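You operate a simulated robot arm through the tools that you are given. There is no shell and no other tool.

You run a simulated two-armed robot. Do the job below in one go: nothing can be reset, and whatever is moved stays where it is left.

Task
Screw cap 57 tight onto the valve in the test block and stand the valve in Holds.
Fine: clamp for the work, free it after. Set down upright: valve.

Only the result counts: the job must be done as asked and must still hold three seconds after the hand-in. Knocking over, shifting, dropping, spilling or breaking anything else fails it. A push-on lid holds only when it is set on centred and level and pressed home; a screw cap is set on level and turned clockwise until tight.

Robot
Two 7-joint arms with two-finger parallel grippers on one trunk that stands fixed in place. Base frame: the origin is at the foot of the trunk, x ahead of it, y to its left, z up. Lengths are in mm, angles in degrees, forces in N, time in s.
The left shoulder is at [57, 182, 1164], the right one opposite. With the tool pointing down near the work surface each hand reaches from about 280 to 740 mm from the base axis, measured 20 degrees to its own side. Payload 3.91 kg a hand.
The TCP of each hand is the grasp point between the finger pads, 30 mm short of the fingertips. In the tool frame z runs along the fingers and y along their closing line. The gripper opens to 110 mm. The fingers are 20 mm wide and 10 mm thick; the gripper's body (48 by 112 mm) begins 55 mm behind the TCP.
Orientation is that of the tool frame in the base frame, as [roll, pitch, yaw] about the fixed x, y, z axes, in that order (R = Rz(yaw) Ry(pitch) Rx(roll)). With the fingers straight down and closing along the base's y, the tool's x points along the base's -x, its y along +y and its z along -z.

Tools
- The arms move only by the tool play_rows. It takes "left_series", "right_series" or both (then of equal length, played together; a hand with none holds still); each is text: rows parted by semicolons, each of 7 numbers parted by spaces: the turn, a rotation vector about the tool's x, y, z in units of 4 degrees (1.0 is 4 degrees), then the shift along the tool's x, y, z in units of 40 mm (1.0 is 40 mm), then the opening in per cent of the stroke, from 0 (shut) to 100 (fully open). In form: ax ay az x y z jaw; .... A call has 1 to 20 rows; each row shifts and turns the commanded pose from where the row before left it, along the tool's axes as they then stand. A call with a number of a shift or a turn outside -1 to 1 is refused whole. Rows are played at 5 a second. More than 50 mm and 8.6 degrees between two rows, or a gripper value outside its range, and nothing of the call is played. A pose out of reach is approached as far as the arm can. The call stops where the force on the tool passes 40 N (or 10 N more than at its start, if that is more) or the arm is blocked; 0.2 s more then pass. The fingers move at their own pace (about 72 mm/s each) and stop on an object; they squeeze with about 22 N. The grip force told is the motor's: it shows also when the fingers shut on nothing. Time passes only in rows, and 0.2 s behind the last, so rows that do not move let the fingers close. The reply holds the time, the measured pose of the TCP, the force on the tool along the base axes, the opening and the grip force, in the units named above and with some noise, with the torque about the TCP (base axes, N m) and any sound that the robot's microphone picked up.
- Cameras (640 x 400 px; columns grow to the right, rows downward): "scene" is now at [169.4, 64.4, 1385.5]; the picture's right is [0.62, -0.79, 0.00], its down [-0.34, -0.27, -0.90] and it looks along [0.71, 0.56, -0.43] (base axes); focal length 289 px, centre (320, 200). "left" rides on the left gripper at [73, -17, -103] in its tool frame; the picture's right is [0.23, 0.97, 0.00], its down [-0.76, 0.18, -0.62] and it looks along [-0.61, 0.14, 0.78] (tool axes); focal length 222 px, centre (320, 200). "right" rides on the right gripper at [73, 17, -103] in its tool frame; the picture's right is [-0.23, 0.97, 0.00], its down [-0.76, -0.18, -0.62] and it looks along [-0.61, -0.14, 0.78] (tool axes); focal length 222 px, centre (320, 200). There is no depth. A picture from a camera that has moved, and an enlarged one, comes with that camera's place and axes in the base frame and with its lens. The place of the scene camera against the robot may be out by one fixed shift of up to 25 mm in any direction.
- grab_frame(camera): a new picture of that camera. No time passes.
- raise_lower(by): slides the trunk up (or, below 0, down) by that many mm; the arms and the scene camera ride with it, the base frame stays. It gives what a move gives, with no picture.
- pan_tilt(pan, tilt): turns the head with the scene camera to pan (to the left, within 80 degrees either way) and tilt (down, from -29 to 69), counted from straight ahead of the robot. It gives what a move gives.
- close_up(camera, box): a new picture of the part [left, top, right, bottom] of that camera's present view, enlarged. No time passes.
- sign_off(): hands the job in; it is judged then, once.

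Nothing tells you positions but the pictures and the camera data. Unless the task says otherwise, let go and move clear before handing in.

The tools are called after "Request:" by a JSON object that holds its "op" and its "data". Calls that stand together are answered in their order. play_rows: Moves the arms, as the interface text tells. Its arguments: {"type":"object","properties":{"left_series":{"type":"string"},"right_series":{"type":"string"}},"required":[]} The other tools are called the same way: raise_lower (by) slides the trunk up or down; pan_tilt (pan, tilt) turns the head that bears the scene camera; grab_frame (camera) takes a picture; close_up (camera, box) takes an enlarged picture of a part of a camera's view; sign_off () hands the job in.

At the start:

```text
t: 0.0
left_tcp_pos: [316.6, 395.6, 1195.4]
left_orientation: [-180.0, 0.0, -179.9]
left_contact_force: [0.1, -0.2, 0.6]
left_wrist_torque: [0.01, 0.0, -0.04]
left_gripper_width: 110.1
left_grasp_force: 0.0
right_tcp_pos: [363.2, 47.1, 1223.3]
right_orientation: [180.0, 0.0, 180.0]
right_contact_force: [0.6, 0.0, 0.0]
right_wrist_torque: [-0.02, -0.01, -0.01]
right_gripper_width: 110.0
right_grasp_force: 0.1
trunk travel left (down, up): [-425.0, 89.0]
head pan, tilt: [38.2, 25.4]
```

scene: 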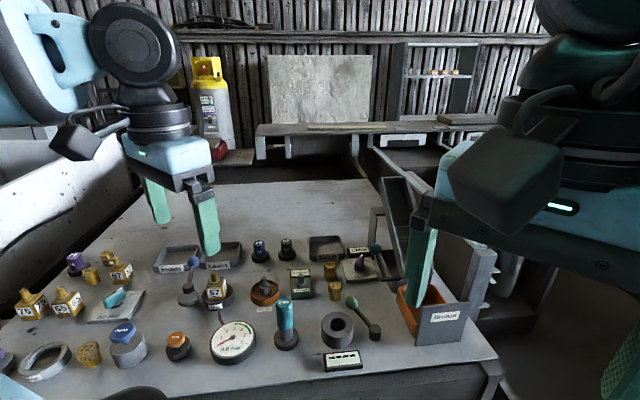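
right: 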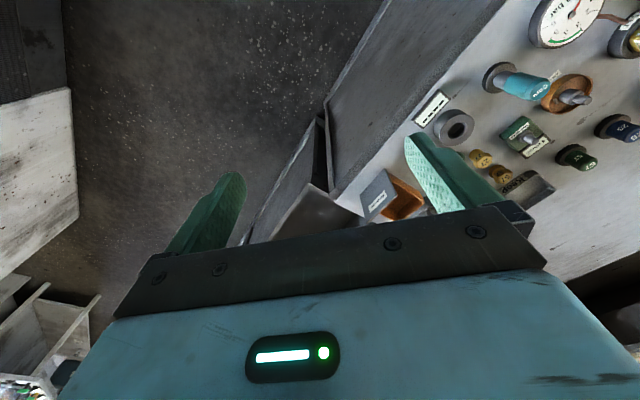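
left: 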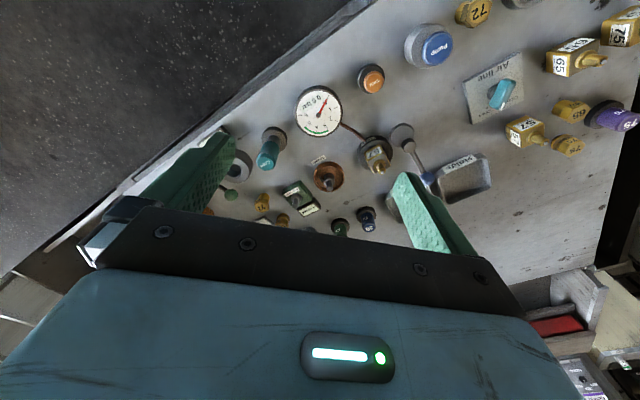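

I see a bench crowded with valves, caps, gauges, trays and switches; I'll take close-ups to identify the test block, cap 57, the clamp and "Holds".

Request:
{"op": "close_up", "data": {"camera": "scene", "box": [0, 220, 200, 400]}}

Request:
{"op": "close_up", "data": {"camera": "scene", "box": [140, 220, 300, 320]}}

Request:
{"op": "close_up", "data": {"camera": "scene", "box": [260, 220, 420, 320]}}

Request:
{"op": "close_up", "data": {"camera": "scene", "box": [200, 290, 400, 400]}}

Request:
{"op": "close_up", "data": {"camera": "left", "box": [200, 60, 420, 240]}}

Request:
{"op": "close_up", "data": {"camera": "left", "box": [380, 0, 640, 200]}}

```text
2.22 times, centred on (100, 310) of scene
camera zoom: at [169.4, 64.4, 1385.5], right [0.62, -0.79, 0.0], down [-0.34, -0.27, -0.9], along [0.71, 0.56, -0.43], focal length 641 px, centre (809, -44)
```

zoom: 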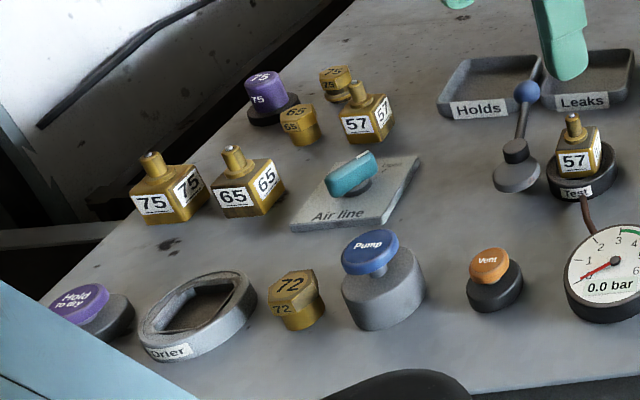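

```text
4.00 times, centred on (220, 270) of scene
camera zoom: at [169.4, 64.4, 1385.5], right [0.62, -0.79, 0.0], down [-0.34, -0.27, -0.9], along [0.71, 0.56, -0.43], focal length 1154 px, centre (720, -80)
```

zoom: 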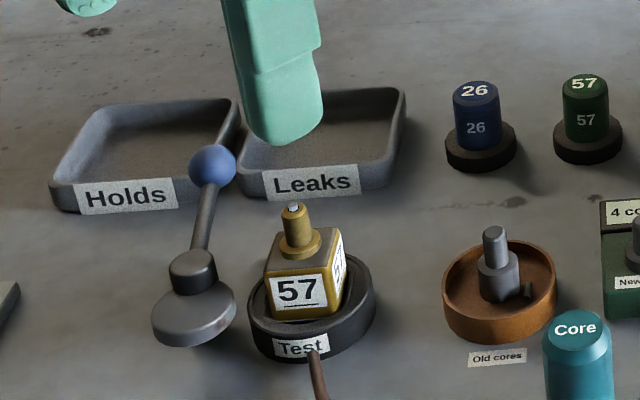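

```text
4.00 times, centred on (340, 270) of scene
camera zoom: at [169.4, 64.4, 1385.5], right [0.62, -0.79, 0.0], down [-0.34, -0.27, -0.9], along [0.71, 0.56, -0.43], focal length 1154 px, centre (240, -80)
```

zoom: 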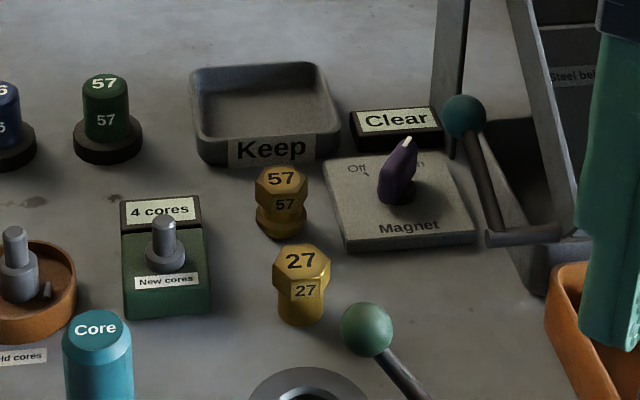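

```text
3.20 times, centred on (300, 345) of scene
camera zoom: at [169.4, 64.4, 1385.5], right [0.62, -0.79, 0.0], down [-0.34, -0.27, -0.9], along [0.71, 0.56, -0.43], focal length 924 px, centre (384, -264)
```

zoom: 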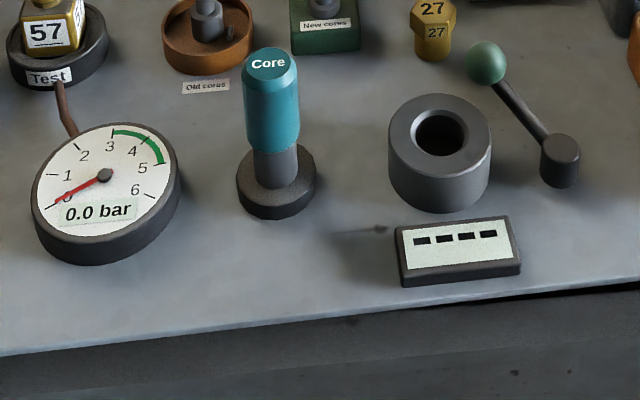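

```text
2.22 times, centred on (310, 150) of left
camera zoom: at [245.2, 378.7, 1297.7], right [-0.23, 0.97, 0.0], down [0.76, 0.18, 0.62], along [0.61, 0.14, -0.78], focal length 494 px, centre (342, 311)
```

zoom: 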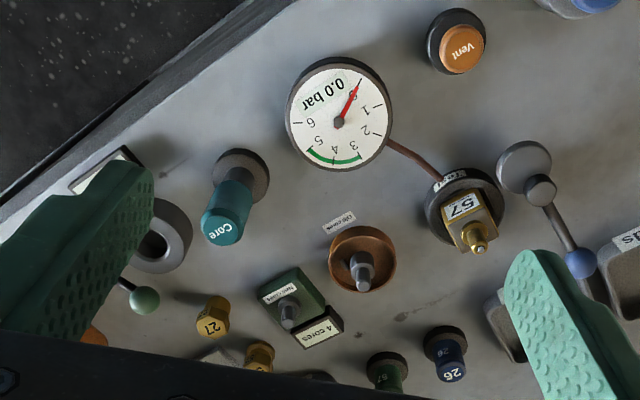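

```text
2.00 times, centred on (510, 100) of left
camera zoom: at [245.2, 378.7, 1297.7], right [-0.23, 0.97, 0.0], down [0.76, 0.18, 0.62], along [0.61, 0.14, -0.78], focal length 444 px, centre (-60, 400)
```

zoom: 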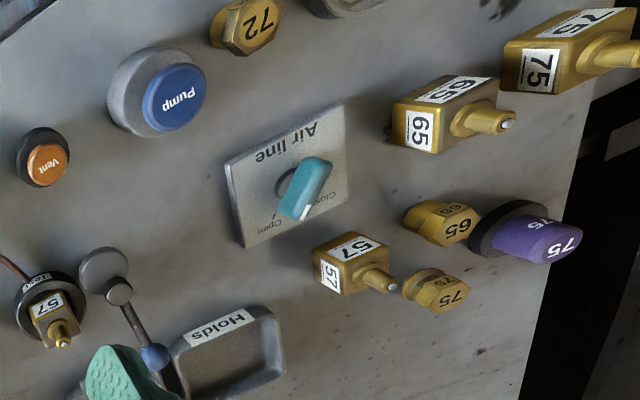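

I've identified valve 57 in the "Test" block with a blue-ball lever beside it, and a brass hex cap 57 near the "Keep" tray. I'll zoom further to see the clamp, the cap's pose and the Holds tray.

Request:
{"op": "close_up", "data": {"camera": "scene", "box": [170, 240, 250, 310]}}

Request:
{"op": "close_up", "data": {"camera": "scene", "box": [310, 240, 370, 310]}}

Request:
{"op": "close_up", "data": {"camera": "scene", "box": [240, 230, 320, 290]}}

Request:
{"op": "close_up", "data": {"camera": "scene", "box": [60, 240, 150, 300]}}

Request:
{"op": "close_up", "data": {"camera": "left", "box": [330, 100, 430, 200]}}

Request:
{"op": "close_up", "data": {"camera": "right", "box": [420, 60, 640, 220]}}

```text
5.71 times, centred on (210, 275) of scene
camera zoom: at [169.4, 64.4, 1385.5], right [0.62, -0.79, 0.0], down [-0.34, -0.27, -0.9], along [0.71, 0.56, -0.43], focal length 1649 px, centre (949, -229)
```

zoom: 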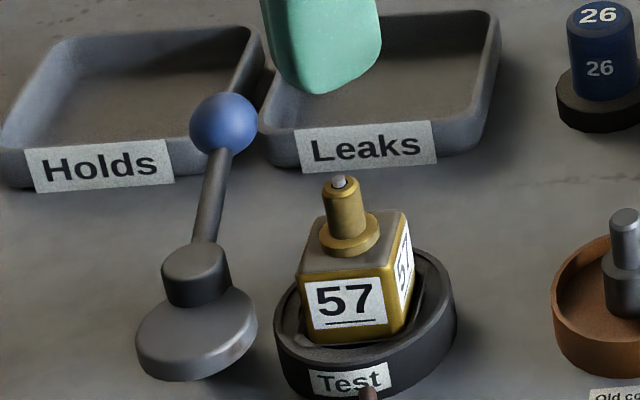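

```text
5.71 times, centred on (340, 275) of scene
camera zoom: at [169.4, 64.4, 1385.5], right [0.62, -0.79, 0.0], down [-0.34, -0.27, -0.9], along [0.71, 0.56, -0.43], focal length 1649 px, centre (206, -229)
```

zoom: 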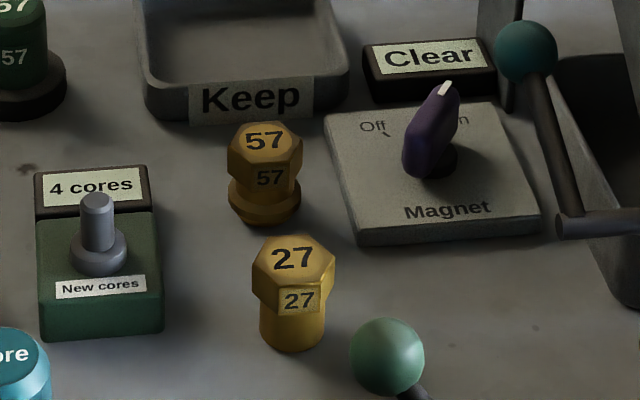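

```text
6.67 times, centred on (280, 260) of scene
camera zoom: at [169.4, 64.4, 1385.5], right [0.62, -0.79, 0.0], down [-0.34, -0.27, -0.9], along [0.71, 0.56, -0.43], focal length 1924 px, centre (587, -200)
```

zoom: 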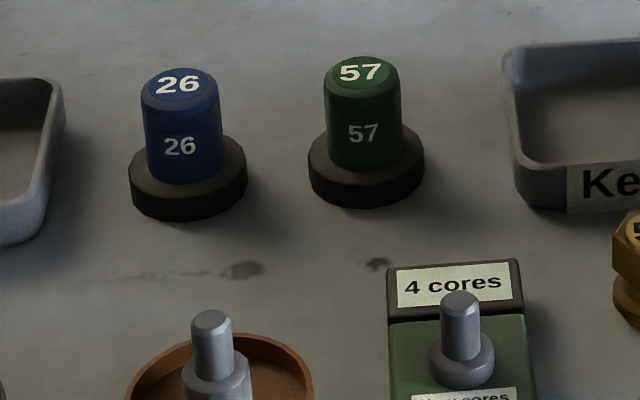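

```text
6.67 times, centred on (105, 270) of scene
camera zoom: at [169.4, 64.4, 1385.5], right [0.62, -0.79, 0.0], down [-0.34, -0.27, -0.9], along [0.71, 0.56, -0.43], focal length 1924 px, centre (1753, -267)
```

zoom: 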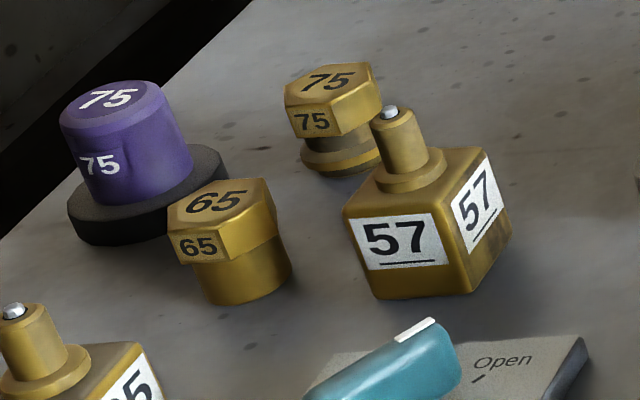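

```text
4.00 times, centred on (380, 150) of left
camera zoom: at [245.2, 378.7, 1297.7], right [-0.23, 0.97, 0.0], down [0.76, 0.18, 0.62], along [0.61, 0.14, -0.78], focal length 888 px, centre (80, 400)
```

zoom: 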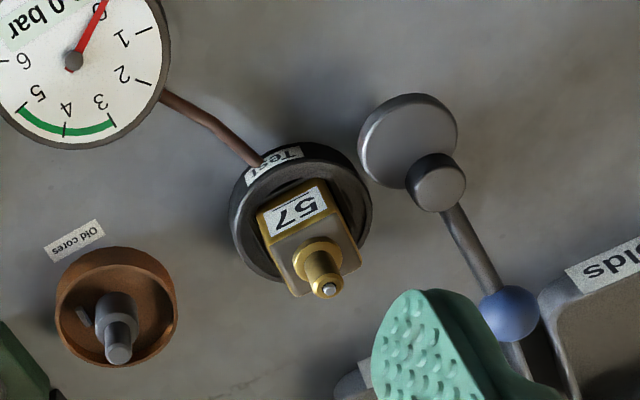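

```text
2.50 times, centred on (530, 140) of right
camera zoom: at [289.8, 63.0, 1326.0], right [0.23, 0.97, 0.0], down [0.76, -0.18, 0.62], along [0.61, -0.14, -0.78], focal length 555 px, centre (-205, 350)
```

zoom: 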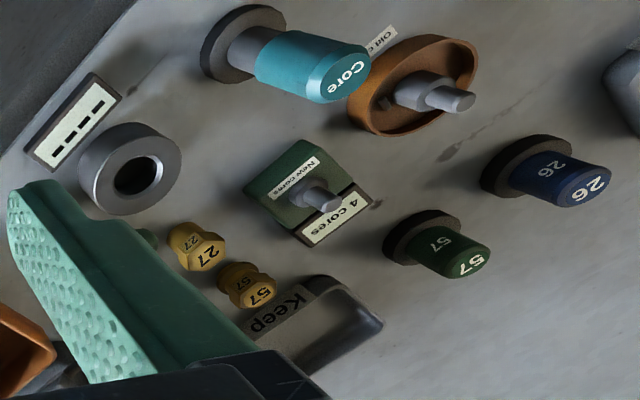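

I need to settle which piece is "cap 57" (brass hex or green), so I'll move the left hand to look closely at both from nearby, staying well above everything.

Request:
{"op": "play_rows", "data": {"left_series": "0 0 0 -1 0 0 100;0 0 0 -1 0 0 100;0 0 0 -1 0 0 100;0 0 0 -1 0 0.5 100;0 0 0 0 0 1 100;0 0 0 0 0 1 100"}}

```text
t: 1.4
left_tcp_pos: [479.9, 394.2, 1093.6]
left_orientation: [-179.9, 0.0, -179.9]
left_contact_force: [1.2, 1.4, -1.1]
left_wrist_torque: [0.02, 0.0, -0.03]
left_gripper_width: 109.9
left_grasp_force: 0.1
right_tcp_pos: [364.5, 46.7, 1222.8]
right_orientation: [-180.0, 0.0, -180.0]
right_contact_force: [0.2, 0.4, 0.3]
right_wrist_torque: [-0.01, -0.02, 0.03]
right_gripper_width: 109.9
right_grasp_force: 0.1
trunk travel left (down, up): [-425.0, 89.0]
head pan, tilt: [38.2, 25.4]
```

Request:
{"op": "grab_frame", "data": {"camera": "left"}}

Request:
{"op": "grab_frame", "data": {"camera": "scene"}}

```text
taken
camera left: at [407.4, 377.5, 1196.8], right [-0.23, 0.97, 0.0], down [0.76, 0.18, 0.62], along [0.61, 0.14, -0.78], focal length 222 px, centre (320, 200)
```

left: 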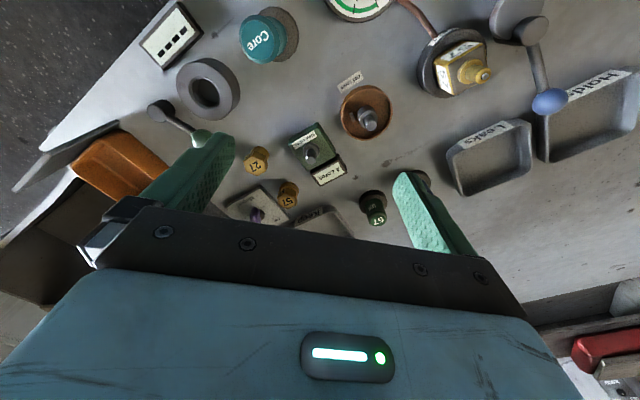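

```text
taken
camera scene: at [170.6, 64.5, 1385.3], right [0.62, -0.79, 0.0], down [-0.34, -0.27, -0.9], along [0.71, 0.56, -0.43], focal length 289 px, centre (320, 200)
```

scene: 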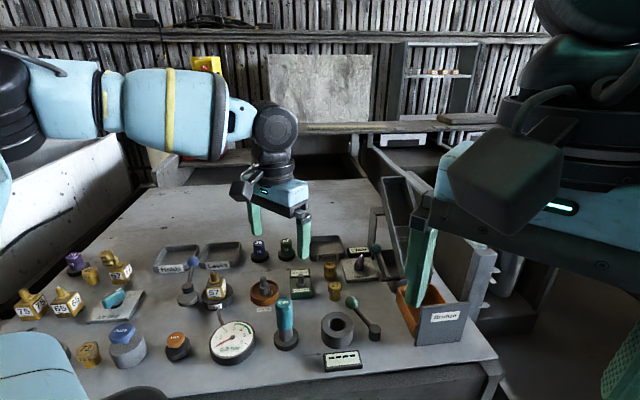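

Request:
{"op": "close_up", "data": {"camera": "left", "box": [230, 120, 420, 240]}}

Request:
{"op": "close_up", "data": {"camera": "left", "box": [340, 170, 410, 230]}}

Request:
{"op": "close_up", "data": {"camera": "left", "box": [235, 140, 305, 210]}}

Request:
{"op": "close_up", "data": {"camera": "left", "box": [400, 0, 620, 170]}}

```text
3.33 times, centred on (325, 180) of left
camera zoom: at [407.4, 377.5, 1196.8], right [-0.23, 0.97, 0.0], down [0.76, 0.18, 0.62], along [0.61, 0.14, -0.78], focal length 740 px, centre (303, 267)
```

zoom: 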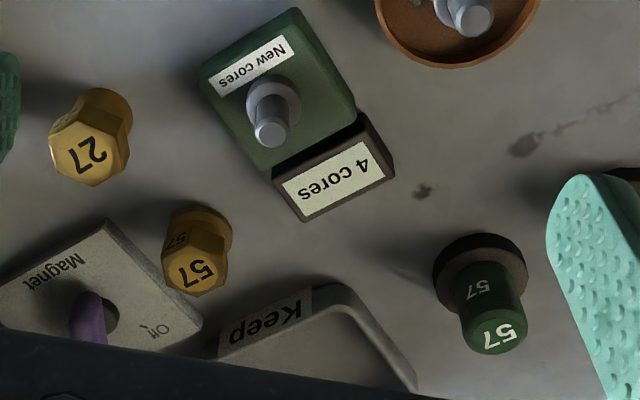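

```text
6.67 times, centred on (375, 200) of left
camera zoom: at [407.4, 377.5, 1196.8], right [-0.23, 0.97, 0.0], down [0.76, 0.18, 0.62], along [0.61, 0.14, -0.78], focal length 1481 px, centre (-47, 200)
```

zoom: 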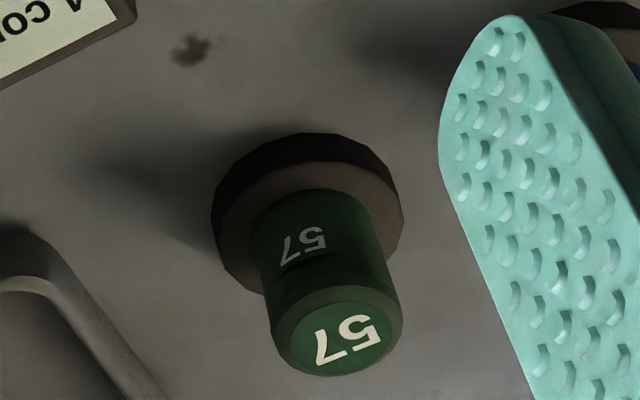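

```text
5.71 times, centred on (270, 175) of left
camera zoom: at [407.4, 377.5, 1196.8], right [-0.23, 0.97, 0.0], down [0.76, 0.18, 0.62], along [0.61, 0.14, -0.78], focal length 1269 px, centre (606, 343)
```

zoom: 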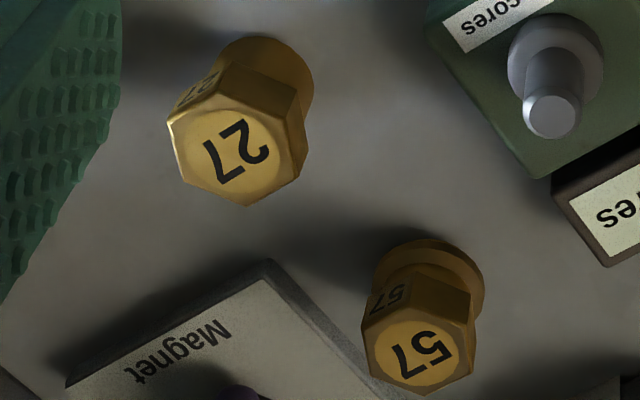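

```text
2.35 times, centred on (510, 85) of left
camera zoom: at [407.4, 377.5, 1196.8], right [-0.23, 0.97, 0.0], down [0.76, 0.18, 0.62], along [0.61, 0.14, -0.78], focal length 523 px, centre (-127, 471)
```

zoom: 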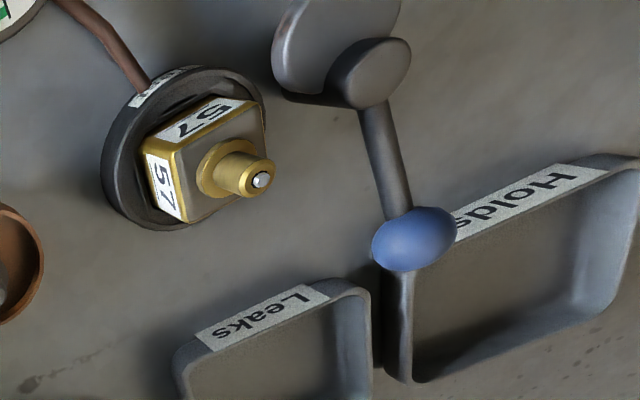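

The green "57" sits in a dark stand like the Core tool, while the brass hexes look like caps. I'll tilt the left hand's camera for a low side view to be sure.

Request:
{"op": "play_rows", "data": {"left_series": "0 0 0 1 0.3 0 100;0 0 0 1 0.3 0 100;0 0 0 1 0.3 0 100;0 0 0 1 0.3 0 100;0 -1 0 0 0 0 100;0 -1 0 0 0 0 100;0 -1 0 0 0 0 100;0 -1 0 0 0 0 100;0 -1 0 0 0 0 100;0 -1 0 0 0 0 100;0 -1 0 0 0 0 100;0 -1 0 0 0 0 100;0 -1 0 0 0 0 100"}}

Request:
{"op": "grab_frame", "data": {"camera": "left"}}

```text
t: 4.2
left_tcp_pos: [317.9, 443.9, 1095.1]
left_orientation: [-180.0, 36.1, 180.0]
left_contact_force: [-0.4, 0.4, 0.5]
left_wrist_torque: [0.01, -0.01, 0.0]
left_gripper_width: 110.4
left_grasp_force: 0.1
right_tcp_pos: [362.1, 46.1, 1224.3]
right_orientation: [-179.9, 0.1, 180.0]
right_contact_force: [0.6, -0.5, 0.2]
right_wrist_torque: [0.01, -0.04, 0.01]
right_gripper_width: 110.0
right_grasp_force: 0.0
trunk travel left (down, up): [-425.0, 89.0]
head pan, tilt: [38.2, 25.4]
```

```text
taken
camera left: at [197.6, 426.8, 1135.0], right [-0.18, 0.97, -0.13], down [0.25, 0.18, 0.95], along [0.95, 0.14, -0.27], focal length 222 px, centre (320, 200)
```

left: 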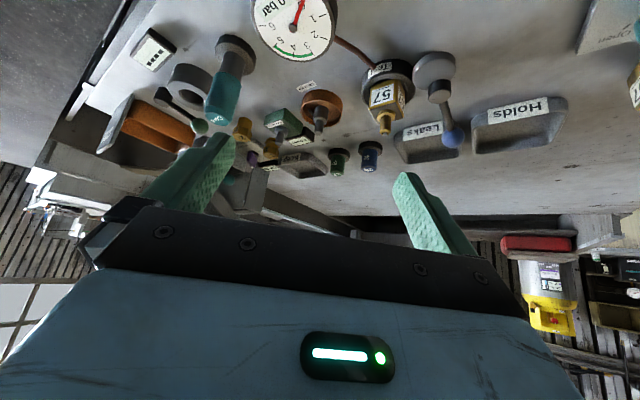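

Request:
{"op": "close_up", "data": {"camera": "left", "box": [320, 135, 400, 185]}}

Request:
{"op": "close_up", "data": {"camera": "left", "box": [225, 100, 325, 180]}}

Request:
{"op": "close_up", "data": {"camera": "left", "box": [340, 30, 580, 180]}}

Request:
{"op": "close_up", "data": {"camera": "left", "box": [350, 40, 480, 160]}}

```text
8.00 times, centred on (360, 160) of left
camera zoom: at [197.6, 426.8, 1135.0], right [-0.18, 0.97, -0.13], down [0.25, 0.18, 0.95], along [0.95, 0.14, -0.27], focal length 1777 px, centre (0, 520)
```

zoom: 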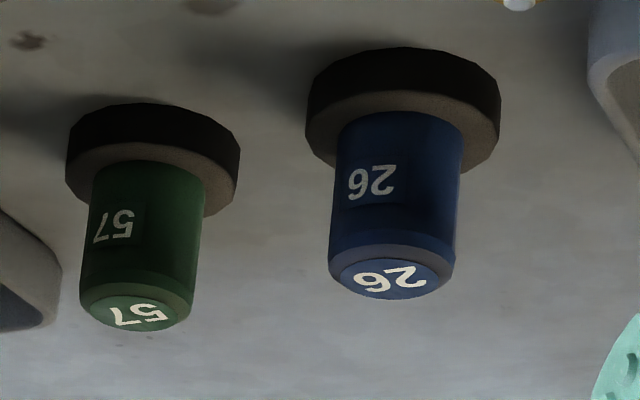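

```text
5.00 times, centred on (275, 140) of left
camera zoom: at [197.6, 426.8, 1135.0], right [-0.18, 0.97, -0.13], down [0.25, 0.18, 0.95], along [0.95, 0.14, -0.27], focal length 1111 px, centre (545, 500)
```

zoom: 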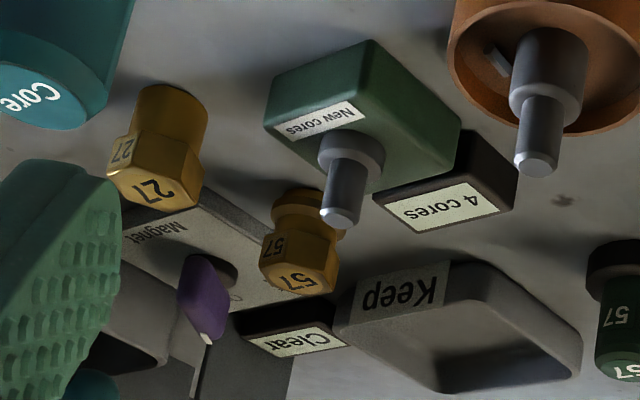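

```text
2.67 times, centred on (460, 105) of left
camera zoom: at [197.6, 426.8, 1135.0], right [-0.18, 0.97, -0.13], down [0.25, 0.18, 0.95], along [0.95, 0.14, -0.27], focal length 592 px, centre (-53, 453)
```

zoom: 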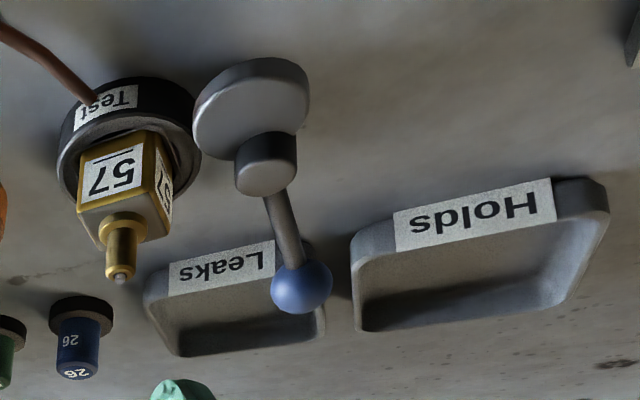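

```text
3.33 times, centred on (415, 100) of left
camera zoom: at [197.6, 426.8, 1135.0], right [-0.18, 0.97, -0.13], down [0.25, 0.18, 0.95], along [0.95, 0.14, -0.27], focal length 740 px, centre (3, 533)
```

zoom: 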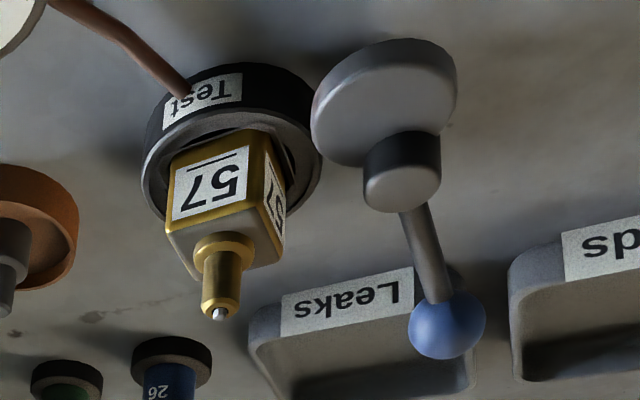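

Brass hex 57 is clearly the valve cap (it matches the brass valves); the coloured pieces are tools in stands. By triangulation the valve tip is near (410, 523, 981), the clamp ball near (416, 616, 960), and cap 57's top near (626, 376, 939). Next I'll level the hand and look at the clamp closely.

Request:
{"op": "play_rows", "data": {"left_series": "0 1 0 0 0 0 100;0 1 0 0 0 0 100;0 1 0 0 0 0 100;0 1 0 0 0 0 100;0 1 0 0 0 0 100;0 1 0 0 0 0 100;0 1 0 0 0 0 100;0 1 0 0 0 0 100;0 1 0 0 0 0 100;0 0 0 0.4 0.7 0 100;0 0 0 0.4 0.7 0 100;0 0 0 0 0.7 0.3 100;0 0 0 0 0 0 100"}}

Request:
{"op": "grab_frame", "data": {"camera": "left"}}

```text
t: 7.0
left_tcp_pos: [285.9, 526.6, 1082.9]
left_orientation: [-180.0, 0.1, -179.9]
left_contact_force: [-0.3, -0.3, 0.0]
left_wrist_torque: [0.0, 0.0, -0.02]
left_gripper_width: 109.8
left_grasp_force: 0.0
right_tcp_pos: [362.6, 45.3, 1222.6]
right_orientation: [180.0, 0.1, -179.9]
right_contact_force: [0.6, -0.3, 0.8]
right_wrist_torque: [0.01, 0.04, 0.02]
right_gripper_width: 110.0
right_grasp_force: 0.0
trunk travel left (down, up): [-425.0, 89.0]
head pan, tilt: [38.2, 25.4]
```

```text
taken
camera left: at [212.7, 509.8, 1186.4], right [-0.23, 0.97, 0.0], down [0.76, 0.18, 0.62], along [0.61, 0.14, -0.78], focal length 222 px, centre (320, 200)
```

left: 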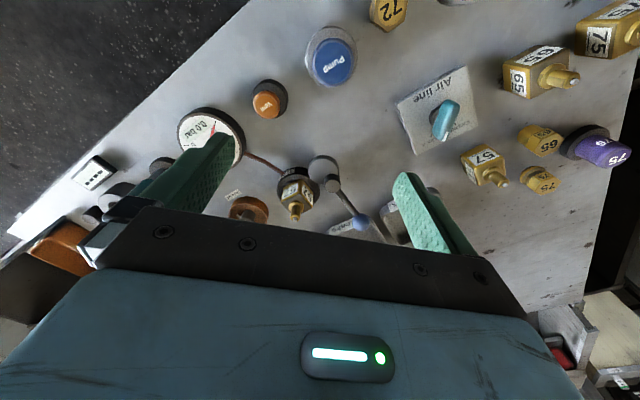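

Request:
{"op": "close_up", "data": {"camera": "left", "box": [270, 150, 390, 240]}}

Request:
{"op": "close_up", "data": {"camera": "left", "box": [300, 145, 360, 195]}}

Request:
{"op": "close_up", "data": {"camera": "scene", "box": [180, 250, 220, 310]}}

Request:
{"op": "close_up", "data": {"camera": "scene", "box": [310, 280, 400, 370]}}

```text
4.44 times, centred on (330, 195) of left
camera zoom: at [212.7, 509.8, 1186.4], right [-0.23, 0.97, 0.0], down [0.76, 0.18, 0.62], along [0.61, 0.14, -0.78], focal length 987 px, centre (276, 222)
```

zoom: 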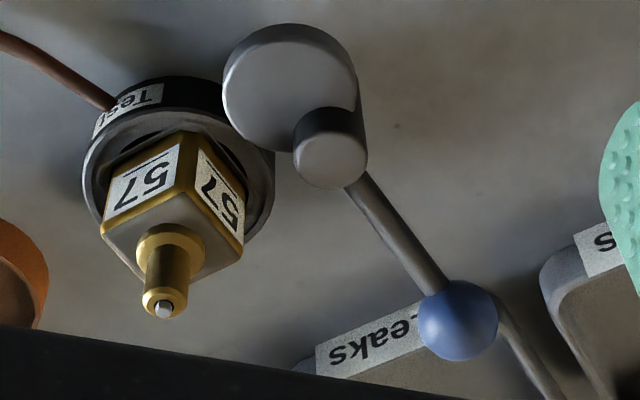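

```text
8.00 times, centred on (330, 170) of left
camera zoom: at [212.7, 509.8, 1186.4], right [-0.23, 0.97, 0.0], down [0.76, 0.18, 0.62], along [0.61, 0.14, -0.78], focal length 1777 px, centre (240, 440)
```

zoom: 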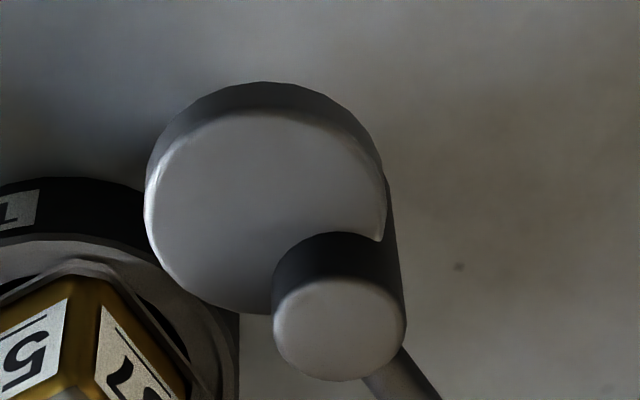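

```text
6.67 times, centred on (200, 280) of scene
camera zoom: at [169.2, 63.8, 1385.6], right [0.62, -0.79, 0.0], down [-0.34, -0.27, -0.9], along [0.71, 0.56, -0.43], focal length 1924 px, centre (1120, -333)
```

zoom: 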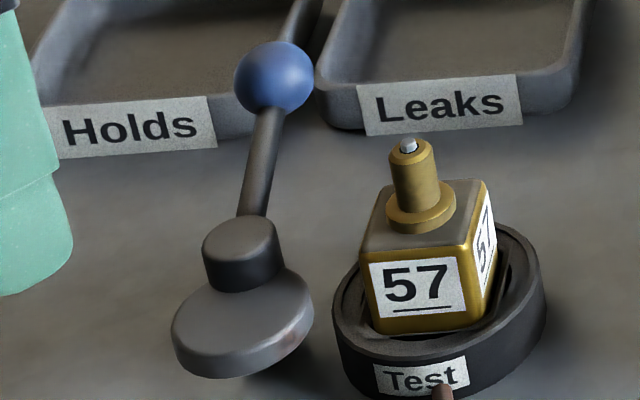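

```text
4.44 times, centred on (355, 325) of scene
camera zoom: at [169.2, 63.8, 1385.6], right [0.62, -0.79, 0.0], down [-0.34, -0.27, -0.9], along [0.71, 0.56, -0.43], focal length 1283 px, centre (164, -356)
```

zoom: 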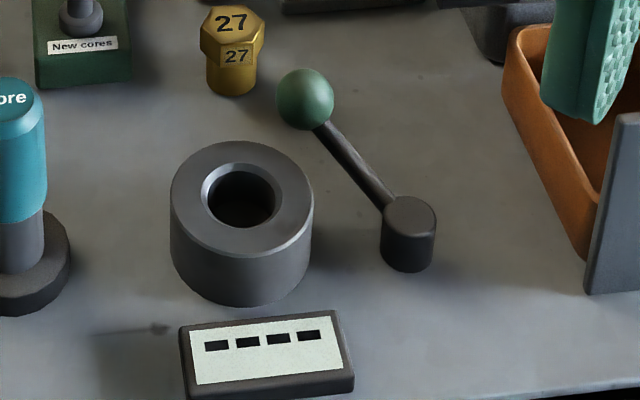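

The clamp is an eccentric cam: the pivot hub is near (369, 561), the cam disc sits about 17 mm off it, and the lever ball is opposite. Swinging the ball counter-clockwise (towards +y, then −x) by roughly 80° should bring the cam against the valve. First I'll test the wrist's turning range in clear air.

Request:
{"op": "play_rows", "data": {"left_series": "0 0 -1 0 0 -0.5 100;0 0 -1 0 0 0 100;0 0 -1 0 0 0 100;0 0 -1 0 0 0 100;0 0 -1 0 0 0 100;0 0 -1 0 0 0 100;0 0 -1 0 0 0 100;0 0 -1 0 0 0 100;0 0 -1 0 0 0 100;0 0 -1 0 0 0 100;0 0 -1 0 0 0 100;0 0 -1 0 0 0 100;0 0 -1 0 0 0 100;0 0 -1 0 0 0 100;0 0 -1 0 0 0 100;0 0 -1 0 0 0 100;0 0 -1 0 0 0 100;0 0 -1 0 0 0 100;0 0 -1 0 0 0 100;0 0 -1 0 0 0 100"}}

```text
t: 11.2
left_tcp_pos: [284.8, 528.0, 1102.2]
left_orientation: [180.0, 0.0, -99.8]
left_contact_force: [-0.4, -0.1, -0.3]
left_wrist_torque: [0.02, -0.01, 0.03]
left_gripper_width: 110.2
left_grasp_force: 0.0
right_tcp_pos: [362.6, 45.2, 1222.8]
right_orientation: [180.0, 0.0, 180.0]
right_contact_force: [-0.4, -0.1, 0.4]
right_wrist_torque: [-0.02, -0.01, 0.01]
right_gripper_width: 109.8
right_grasp_force: 0.0
trunk travel left (down, up): [-425.0, 89.0]
head pan, tilt: [38.2, 25.4]
```

The wrist turned 80° counter-clockwise without trouble; I'll test further in the same direction.

Request:
{"op": "play_rows", "data": {"left_series": "0 0 -1 0 0 0 100;0 0 -1 0 0 0 100;0 0 -1 0 0 0 100;0 0 -1 0 0 0 100;0 0 -1 0 0 0 100;0 0 -1 0 0 0 100;0 0 -1 0 0 0 100;0 0 -1 0 0 0 100;0 0 -1 0 0 0 100;0 0 -1 0 0 0 100;0 0 -1 0 0 0 100;0 0 -1 0 0 0 100;0 0 -1 0 0 0 100;0 0 -1 0 0 0 100;0 0 -1 0 0 0 100;0 0 -1 0 0 0 100;0 0 -1 0 0 0 100;0 0 -1 0 0 0 100;0 0 -1 0 0 0 100;0 0 -1 0 0 0 100"}}

```text
t: 15.4
left_tcp_pos: [284.7, 527.7, 1102.8]
left_orientation: [-180.0, 0.0, -19.8]
left_contact_force: [0.6, 0.5, -0.2]
left_wrist_torque: [-0.01, 0.0, -0.03]
left_gripper_width: 110.0
left_grasp_force: 0.1
right_tcp_pos: [361.4, 45.6, 1224.0]
right_orientation: [-180.0, 0.0, 180.0]
right_contact_force: [-0.8, -0.3, -0.2]
right_wrist_torque: [0.0, 0.02, 0.0]
right_gripper_width: 109.9
right_grasp_force: 0.0
trunk travel left (down, up): [-425.0, 89.0]
head pan, tilt: [38.2, 25.4]
```

The wrist has at least 160° of range this way. Now I'll turn to the tangential grip angle for the lever and move above the ball.

Request:
{"op": "play_rows", "data": {"left_series": "0 0 1 0 0 0 60;0 0 1 0 0 0 60;0 0 1 0 0 0 60;0 0 1 0 0 0 60;0 0 1 0 0 0 60;0 0 1 0 0 0 60;0 0 1 0 0 0 60;0 0 1 0 0 0 60;0 0 1 0 0 0 60;0 0 1 0 0 0 60;0 0 1 0 0 0 60;0 0 1 0 0 0 60;0 0 1 0 0 0 60;0 0 1 0 0 0 60;0 0 1 0 0 0 60;0 0 1 0 0 0 60;0 0 1 0 0 0 60;0 0 1 0 0 0 60;0 0 1 0 0 0 60;0 0 1 0 0 0 60"}}

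Request:
{"op": "play_rows", "data": {"left_series": "0 0 1 0 0 0 50;0 0 1 0 0 0 50;0 0 1 0 0 0 50;0 0 1 0 0 0 50;0 0 1 0 0 0 50;0 0 1 0 0 0 50;0 0 1 0 0 0 50;0 0 0.5 0 0 0 45;0 0 0 -0.948 -0.274 0 45;0 0 0 -0.948 -0.274 0 45;0 0 0 -0.948 -0.274 0 45;0 0 0 -0.948 -0.274 0 45;0 0 0 0 0 1 45;0 0 0 0 0 0.8 45;0 0 0 0 0 0 45"}}

Request:
{"op": "grab_frame", "data": {"camera": "left"}}

Request:
{"op": "grab_frame", "data": {"camera": "scene"}}

```text
t: 19.6
left_tcp_pos: [283.2, 529.5, 1102.9]
left_orientation: [179.9, 0.0, -100.0]
left_contact_force: [0.0, -0.4, 0.0]
left_wrist_torque: [0.0, -0.01, -0.01]
left_gripper_width: 66.1
left_grasp_force: 0.0
right_tcp_pos: [363.4, 46.8, 1223.2]
right_orientation: [180.0, 0.1, 179.9]
right_contact_force: [0.5, -0.3, 0.1]
right_wrist_torque: [0.0, -0.03, 0.01]
right_gripper_width: 110.2
right_grasp_force: 0.0
trunk travel left (down, up): [-425.0, 89.0]
head pan, tilt: [38.2, 25.4]
```

```text
t: 22.8
left_tcp_pos: [416.0, 617.2, 1029.8]
left_orientation: [179.9, 0.1, -129.9]
left_contact_force: [0.1, 0.8, -0.6]
left_wrist_torque: [0.01, 0.03, -0.01]
left_gripper_width: 49.6
left_grasp_force: 0.0
right_tcp_pos: [364.1, 46.4, 1223.5]
right_orientation: [-180.0, 0.1, 179.9]
right_contact_force: [0.8, 0.2, -0.5]
right_wrist_torque: [-0.02, 0.01, 0.01]
right_gripper_width: 110.1
right_grasp_force: 0.2
trunk travel left (down, up): [-425.0, 89.0]
head pan, tilt: [38.2, 25.4]
```

```text
taken
camera left: at [381.6, 550.2, 1132.4], right [-0.89, 0.45, 0.0], down [0.35, 0.7, 0.62], along [0.28, 0.56, -0.78], focal length 222 px, centre (320, 200)
```

left: 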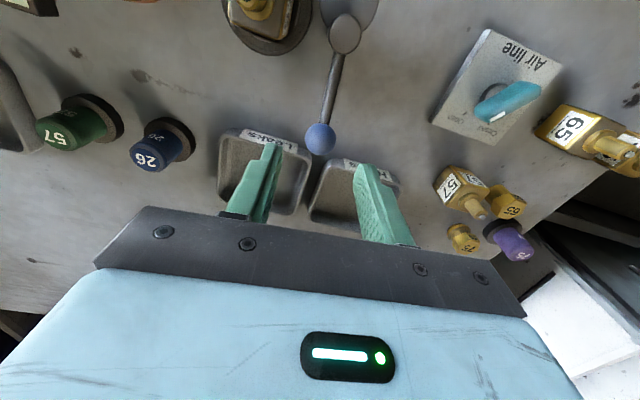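

```text
taken
camera scene: at [169.0, 64.2, 1385.6], right [0.62, -0.79, 0.0], down [-0.34, -0.27, -0.9], along [0.71, 0.56, -0.43], focal length 289 px, centre (320, 200)
```

scene: 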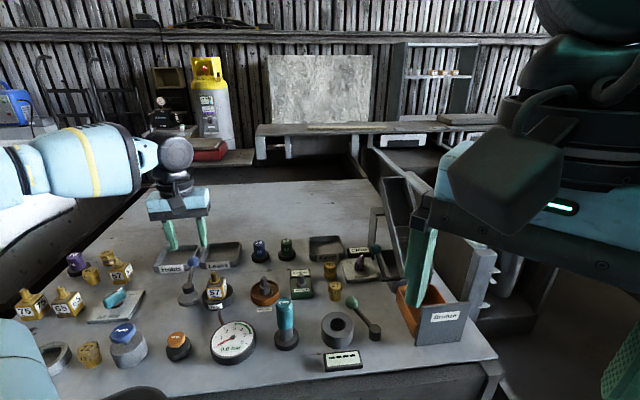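

The ball position is confirmed at about (415, 617, 960), and the tray rims are about 930, so fingertips at 947 are clear. I'll descend to straddle the ball.

Request:
{"op": "play_rows", "data": {"left_series": "0 0 0 0 0 0.5 45;0 0 0 0 0 0.5 45;0 0 0 0 0 0.32 45;0 0 0 0 0 0 36;0 0 0 0 0 0 32;0 0 0 0 0 0 32"}}

Request:
{"op": "grab_frame", "data": {"camera": "left"}}

Request:
{"op": "close_up", "data": {"camera": "scene", "box": [140, 220, 260, 310]}}

```text
t: 24.2
left_tcp_pos: [416.4, 616.2, 977.7]
left_orientation: [180.0, 0.0, -130.0]
left_contact_force: [0.1, -0.5, -0.1]
left_wrist_torque: [0.0, -0.04, 0.02]
left_gripper_width: 35.2
left_grasp_force: 0.1
right_tcp_pos: [362.1, 47.1, 1223.0]
right_orientation: [-180.0, 0.1, 180.0]
right_contact_force: [-0.2, 0.3, 0.9]
right_wrist_torque: [0.04, -0.02, 0.03]
right_gripper_width: 109.9
right_grasp_force: 0.0
trunk travel left (down, up): [-425.0, 89.0]
head pan, tilt: [38.2, 25.4]
```

```text
taken
camera left: at [382.0, 549.0, 1079.9], right [-0.89, 0.45, 0.0], down [0.35, 0.7, 0.62], along [0.28, 0.56, -0.78], focal length 222 px, centre (320, 200)
```

left: 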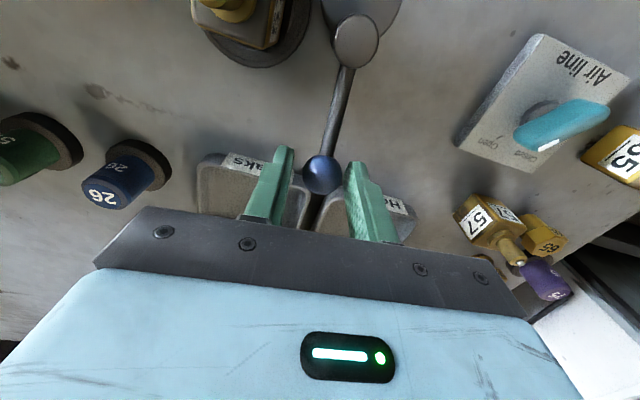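

```text
4.44 times, centred on (200, 265) of scene
camera zoom: at [169.3, 64.4, 1385.5], right [0.62, -0.79, 0.0], down [-0.34, -0.27, -0.9], along [0.71, 0.56, -0.43], focal length 1283 px, centre (853, -89)
```

zoom: 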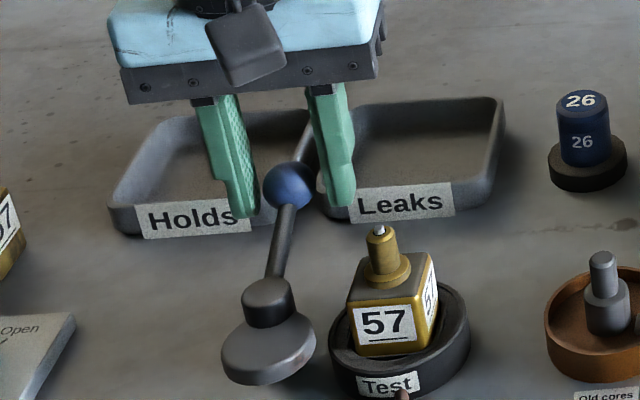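

The fingers straddle the ball well. Now I'll swing the lever counter-clockwise a few steps and check.

Request:
{"op": "play_rows", "data": {"left_series": "0 0 -1 0 0.125 0 32;0 0 -1 0 0.125 0 32;0 0 -1 0 0.125 0 32;0 0 -1 0 0.125 0 32;0 0 -1 0 0.125 0 32"}}

Request:
{"op": "close_up", "data": {"camera": "scene", "box": [140, 220, 260, 310]}}

```text
t: 25.4
left_tcp_pos: [394.1, 630.1, 976.1]
left_orientation: [-179.9, 0.1, -109.8]
left_contact_force: [0.3, -0.4, 0.1]
left_wrist_torque: [-0.01, 0.0, 0.0]
left_gripper_width: 35.5
left_grasp_force: 0.4
right_tcp_pos: [361.9, 46.6, 1222.5]
right_orientation: [180.0, 0.2, 179.9]
right_contact_force: [-0.3, -1.4, 0.1]
right_wrist_torque: [0.0, -0.03, 0.01]
right_gripper_width: 110.1
right_grasp_force: 0.2
trunk travel left (down, up): [-425.0, 89.0]
head pan, tilt: [38.2, 25.4]
```

```text
4.44 times, centred on (200, 265) of scene
camera zoom: at [169.3, 64.6, 1385.5], right [0.62, -0.79, 0.0], down [-0.34, -0.27, -0.9], along [0.71, 0.56, -0.43], focal length 1283 px, centre (853, -89)
```

zoom: 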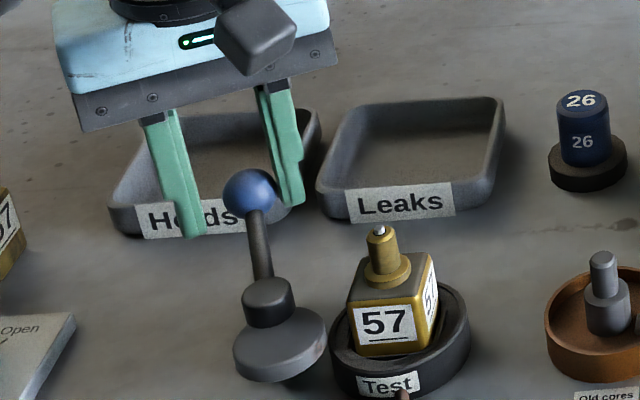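

The lever swings freely and the cam disc is moving towards the test block; I'll continue.

Request:
{"op": "play_rows", "data": {"left_series": "0 0 -1 0.004 0.125 0 32;0 0 -1 0.004 0.125 0 32;0 0 -1 0.004 0.125 0 32;0 0 -1 0.004 0.125 0 32;0 0 -1 0.004 0.125 0 32;0 0 -1 0.004 0.125 0 32;0 0 -1 0.004 0.125 0 32;0 0 -1 0.004 0.125 0 32"}}

Request:
{"op": "close_up", "data": {"camera": "scene", "box": [140, 220, 260, 310]}}

```text
t: 27.2
left_tcp_pos: [355.5, 631.1, 979.3]
left_orientation: [-179.9, -0.1, -77.8]
left_contact_force: [0.8, 0.2, 0.4]
left_wrist_torque: [0.02, -0.01, 0.02]
left_gripper_width: 35.4
left_grasp_force: 0.2
right_tcp_pos: [362.1, 45.2, 1223.3]
right_orientation: [180.0, 0.0, -180.0]
right_contact_force: [-0.7, 0.0, 0.1]
right_wrist_torque: [0.02, 0.01, 0.01]
right_gripper_width: 109.6
right_grasp_force: 0.1
trunk travel left (down, up): [-425.0, 89.0]
head pan, tilt: [38.2, 25.4]
```

```text
4.44 times, centred on (200, 265) of scene
camera zoom: at [169.4, 64.4, 1385.5], right [0.62, -0.79, 0.0], down [-0.34, -0.27, -0.9], along [0.71, 0.56, -0.43], focal length 1283 px, centre (853, -89)
```

zoom: 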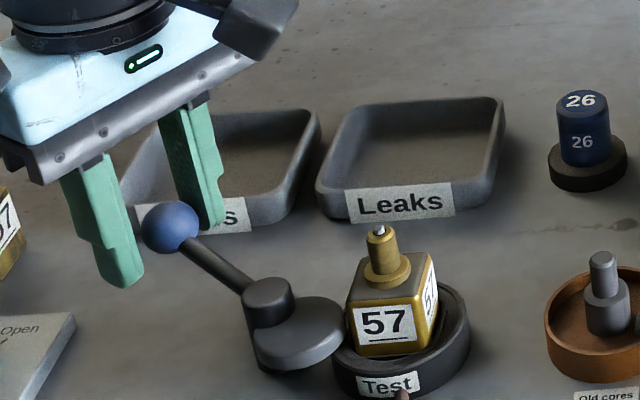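

The cam is close to the block now. I'll go on in small steps until it resists.

Request:
{"op": "play_rows", "data": {"left_series": "0 0 -1 0.004 0.125 0 32;0 0 -1 0.004 0.125 0 32;0 0 -1 0.004 0.125 0 32;0 0 -1 0.004 0.125 0 32"}}

Request:
{"op": "close_up", "data": {"camera": "scene", "box": [140, 220, 260, 310]}}

```text
t: 28.2
left_tcp_pos: [338.2, 624.9, 978.2]
left_orientation: [180.0, 0.0, -61.8]
left_contact_force: [0.3, -1.1, 0.3]
left_wrist_torque: [-0.04, -0.01, -0.03]
left_gripper_width: 35.2
left_grasp_force: 0.0
right_tcp_pos: [362.0, 46.1, 1223.5]
right_orientation: [-179.9, 0.1, 180.0]
right_contact_force: [-0.5, 0.2, 0.6]
right_wrist_torque: [-0.03, 0.01, -0.01]
right_gripper_width: 110.0
right_grasp_force: 0.0
trunk travel left (down, up): [-425.0, 89.0]
head pan, tilt: [38.2, 25.4]
```

```text
4.44 times, centred on (200, 265) of scene
camera zoom: at [169.3, 64.3, 1385.5], right [0.62, -0.79, 0.0], down [-0.34, -0.27, -0.9], along [0.71, 0.56, -0.43], focal length 1283 px, centre (853, -89)
```

zoom: 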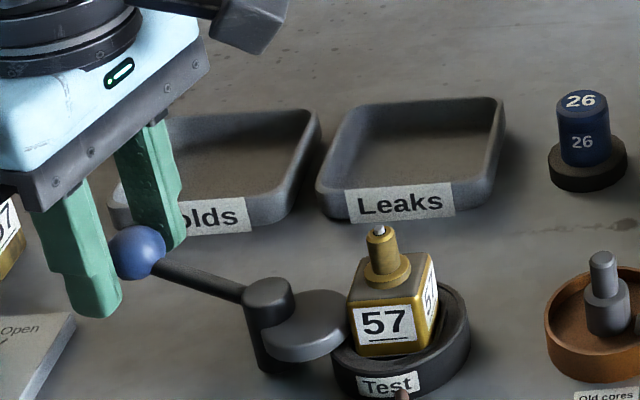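

Request:
{"op": "play_rows", "data": {"left_series": "0 0 -1 0.004 0.125 0 32;0 0 -1 0.004 0.125 0 32;0 0 -1 0.004 0.125 0 32;0 0 -1 0.004 0.125 0 32"}}

Request:
{"op": "close_up", "data": {"camera": "scene", "box": [140, 220, 260, 310]}}

```text
t: 29.2
left_tcp_pos: [320.8, 612.8, 978.2]
left_orientation: [-179.9, -0.1, -45.8]
left_contact_force: [2.1, 1.5, -0.1]
left_wrist_torque: [0.01, -0.08, -0.03]
left_gripper_width: 36.4
left_grasp_force: 1.3
right_tcp_pos: [363.4, 46.5, 1222.8]
right_orientation: [-180.0, 0.0, -179.9]
right_contact_force: [0.0, 0.0, -0.7]
right_wrist_torque: [-0.03, 0.01, 0.03]
right_gripper_width: 110.2
right_grasp_force: 0.1
trunk travel left (down, up): [-425.0, 89.0]
head pan, tilt: [38.2, 25.4]
```

```text
4.44 times, centred on (200, 265) of scene
camera zoom: at [169.9, 64.6, 1385.4], right [0.62, -0.79, 0.0], down [-0.34, -0.27, -0.9], along [0.71, 0.56, -0.43], focal length 1283 px, centre (853, -89)
```

zoom: 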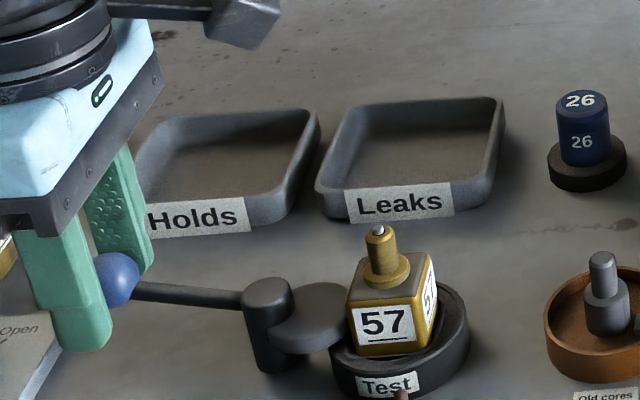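

Light resistance is starting. I'll continue gently.

Request:
{"op": "play_rows", "data": {"left_series": "0 0 -1 0.004 0.125 0 32;0 0 -1 0.004 0.125 0 32"}}

Request:
{"op": "close_up", "data": {"camera": "scene", "box": [140, 220, 260, 310]}}

```text
t: 29.8
left_tcp_pos: [319.3, 606.7, 979.2]
left_orientation: [-179.8, -0.1, -37.8]
left_contact_force: [23.9, 13.6, 3.0]
left_wrist_torque: [0.33, -0.46, -0.28]
left_gripper_width: 48.0
left_grasp_force: 12.7
right_tcp_pos: [365.8, 47.9, 1222.7]
right_orientation: [-180.0, -0.1, -180.0]
right_contact_force: [0.7, 1.1, 0.2]
right_wrist_torque: [0.04, -0.02, 0.0]
right_gripper_width: 110.2
right_grasp_force: 0.0
trunk travel left (down, up): [-425.0, 89.0]
head pan, tilt: [38.2, 25.4]
```

```text
4.44 times, centred on (200, 265) of scene
camera zoom: at [172.6, 66.0, 1385.1], right [0.62, -0.79, 0.0], down [-0.34, -0.27, -0.9], along [0.71, 0.56, -0.43], focal length 1283 px, centre (853, -89)
```

zoom: 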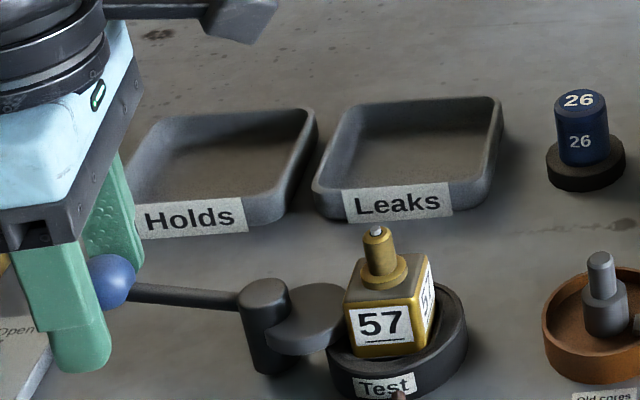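

The lever is firmly stopped (27 N), so the cam is tight against the valve. I'll open the fingers, rise clear and check that the clamp stays put.

Request:
{"op": "play_rows", "data": {"left_series": "0 0 0 0 -0.2 0 60;0 0 0 0 0 0 60;0 0 0 0 0 -0.5 60;0 0 0 0 0 -1 60;0 0 0 0 0 -1 60;0 0 0 0 0 0 60"}}

Request:
{"op": "close_up", "data": {"camera": "scene", "box": [140, 220, 260, 310]}}

Request:
{"op": "grab_frame", "data": {"camera": "left"}}

```text
t: 31.2
left_tcp_pos: [320.1, 612.3, 1080.7]
left_orientation: [-180.0, 0.0, -37.8]
left_contact_force: [0.2, 0.1, -0.2]
left_wrist_torque: [-0.02, -0.04, -0.01]
left_gripper_width: 66.0
left_grasp_force: 0.0
right_tcp_pos: [362.7, 45.8, 1223.4]
right_orientation: [-180.0, 0.0, -180.0]
right_contact_force: [0.5, -0.3, 0.3]
right_wrist_torque: [-0.01, 0.04, -0.02]
right_gripper_width: 109.9
right_grasp_force: 0.1
trunk travel left (down, up): [-425.0, 89.0]
head pan, tilt: [38.2, 25.4]
```

```text
4.44 times, centred on (200, 265) of scene
camera zoom: at [169.6, 64.9, 1385.4], right [0.62, -0.79, 0.0], down [-0.34, -0.27, -0.9], along [0.71, 0.56, -0.43], focal length 1283 px, centre (853, -89)
```

zoom: 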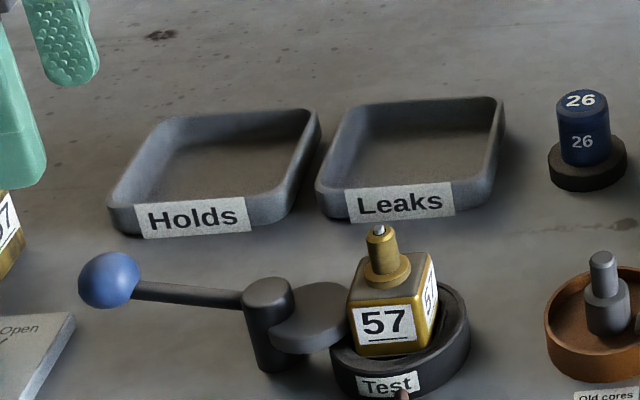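

```text
taken
camera left: at [387.5, 580.7, 1182.9], right [-0.42, -0.91, 0.0], down [-0.71, 0.33, 0.62], along [-0.57, 0.26, -0.78], focal length 222 px, centre (320, 200)
```

left: 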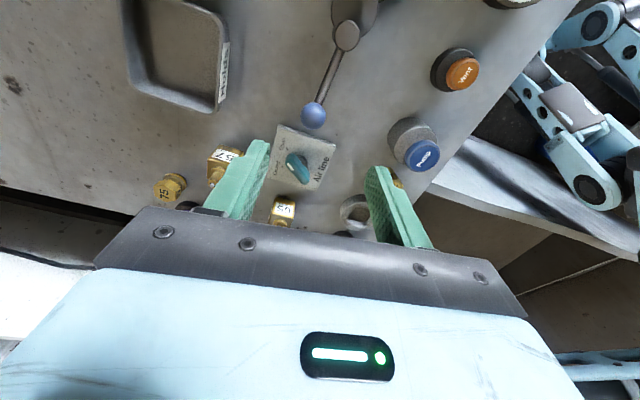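

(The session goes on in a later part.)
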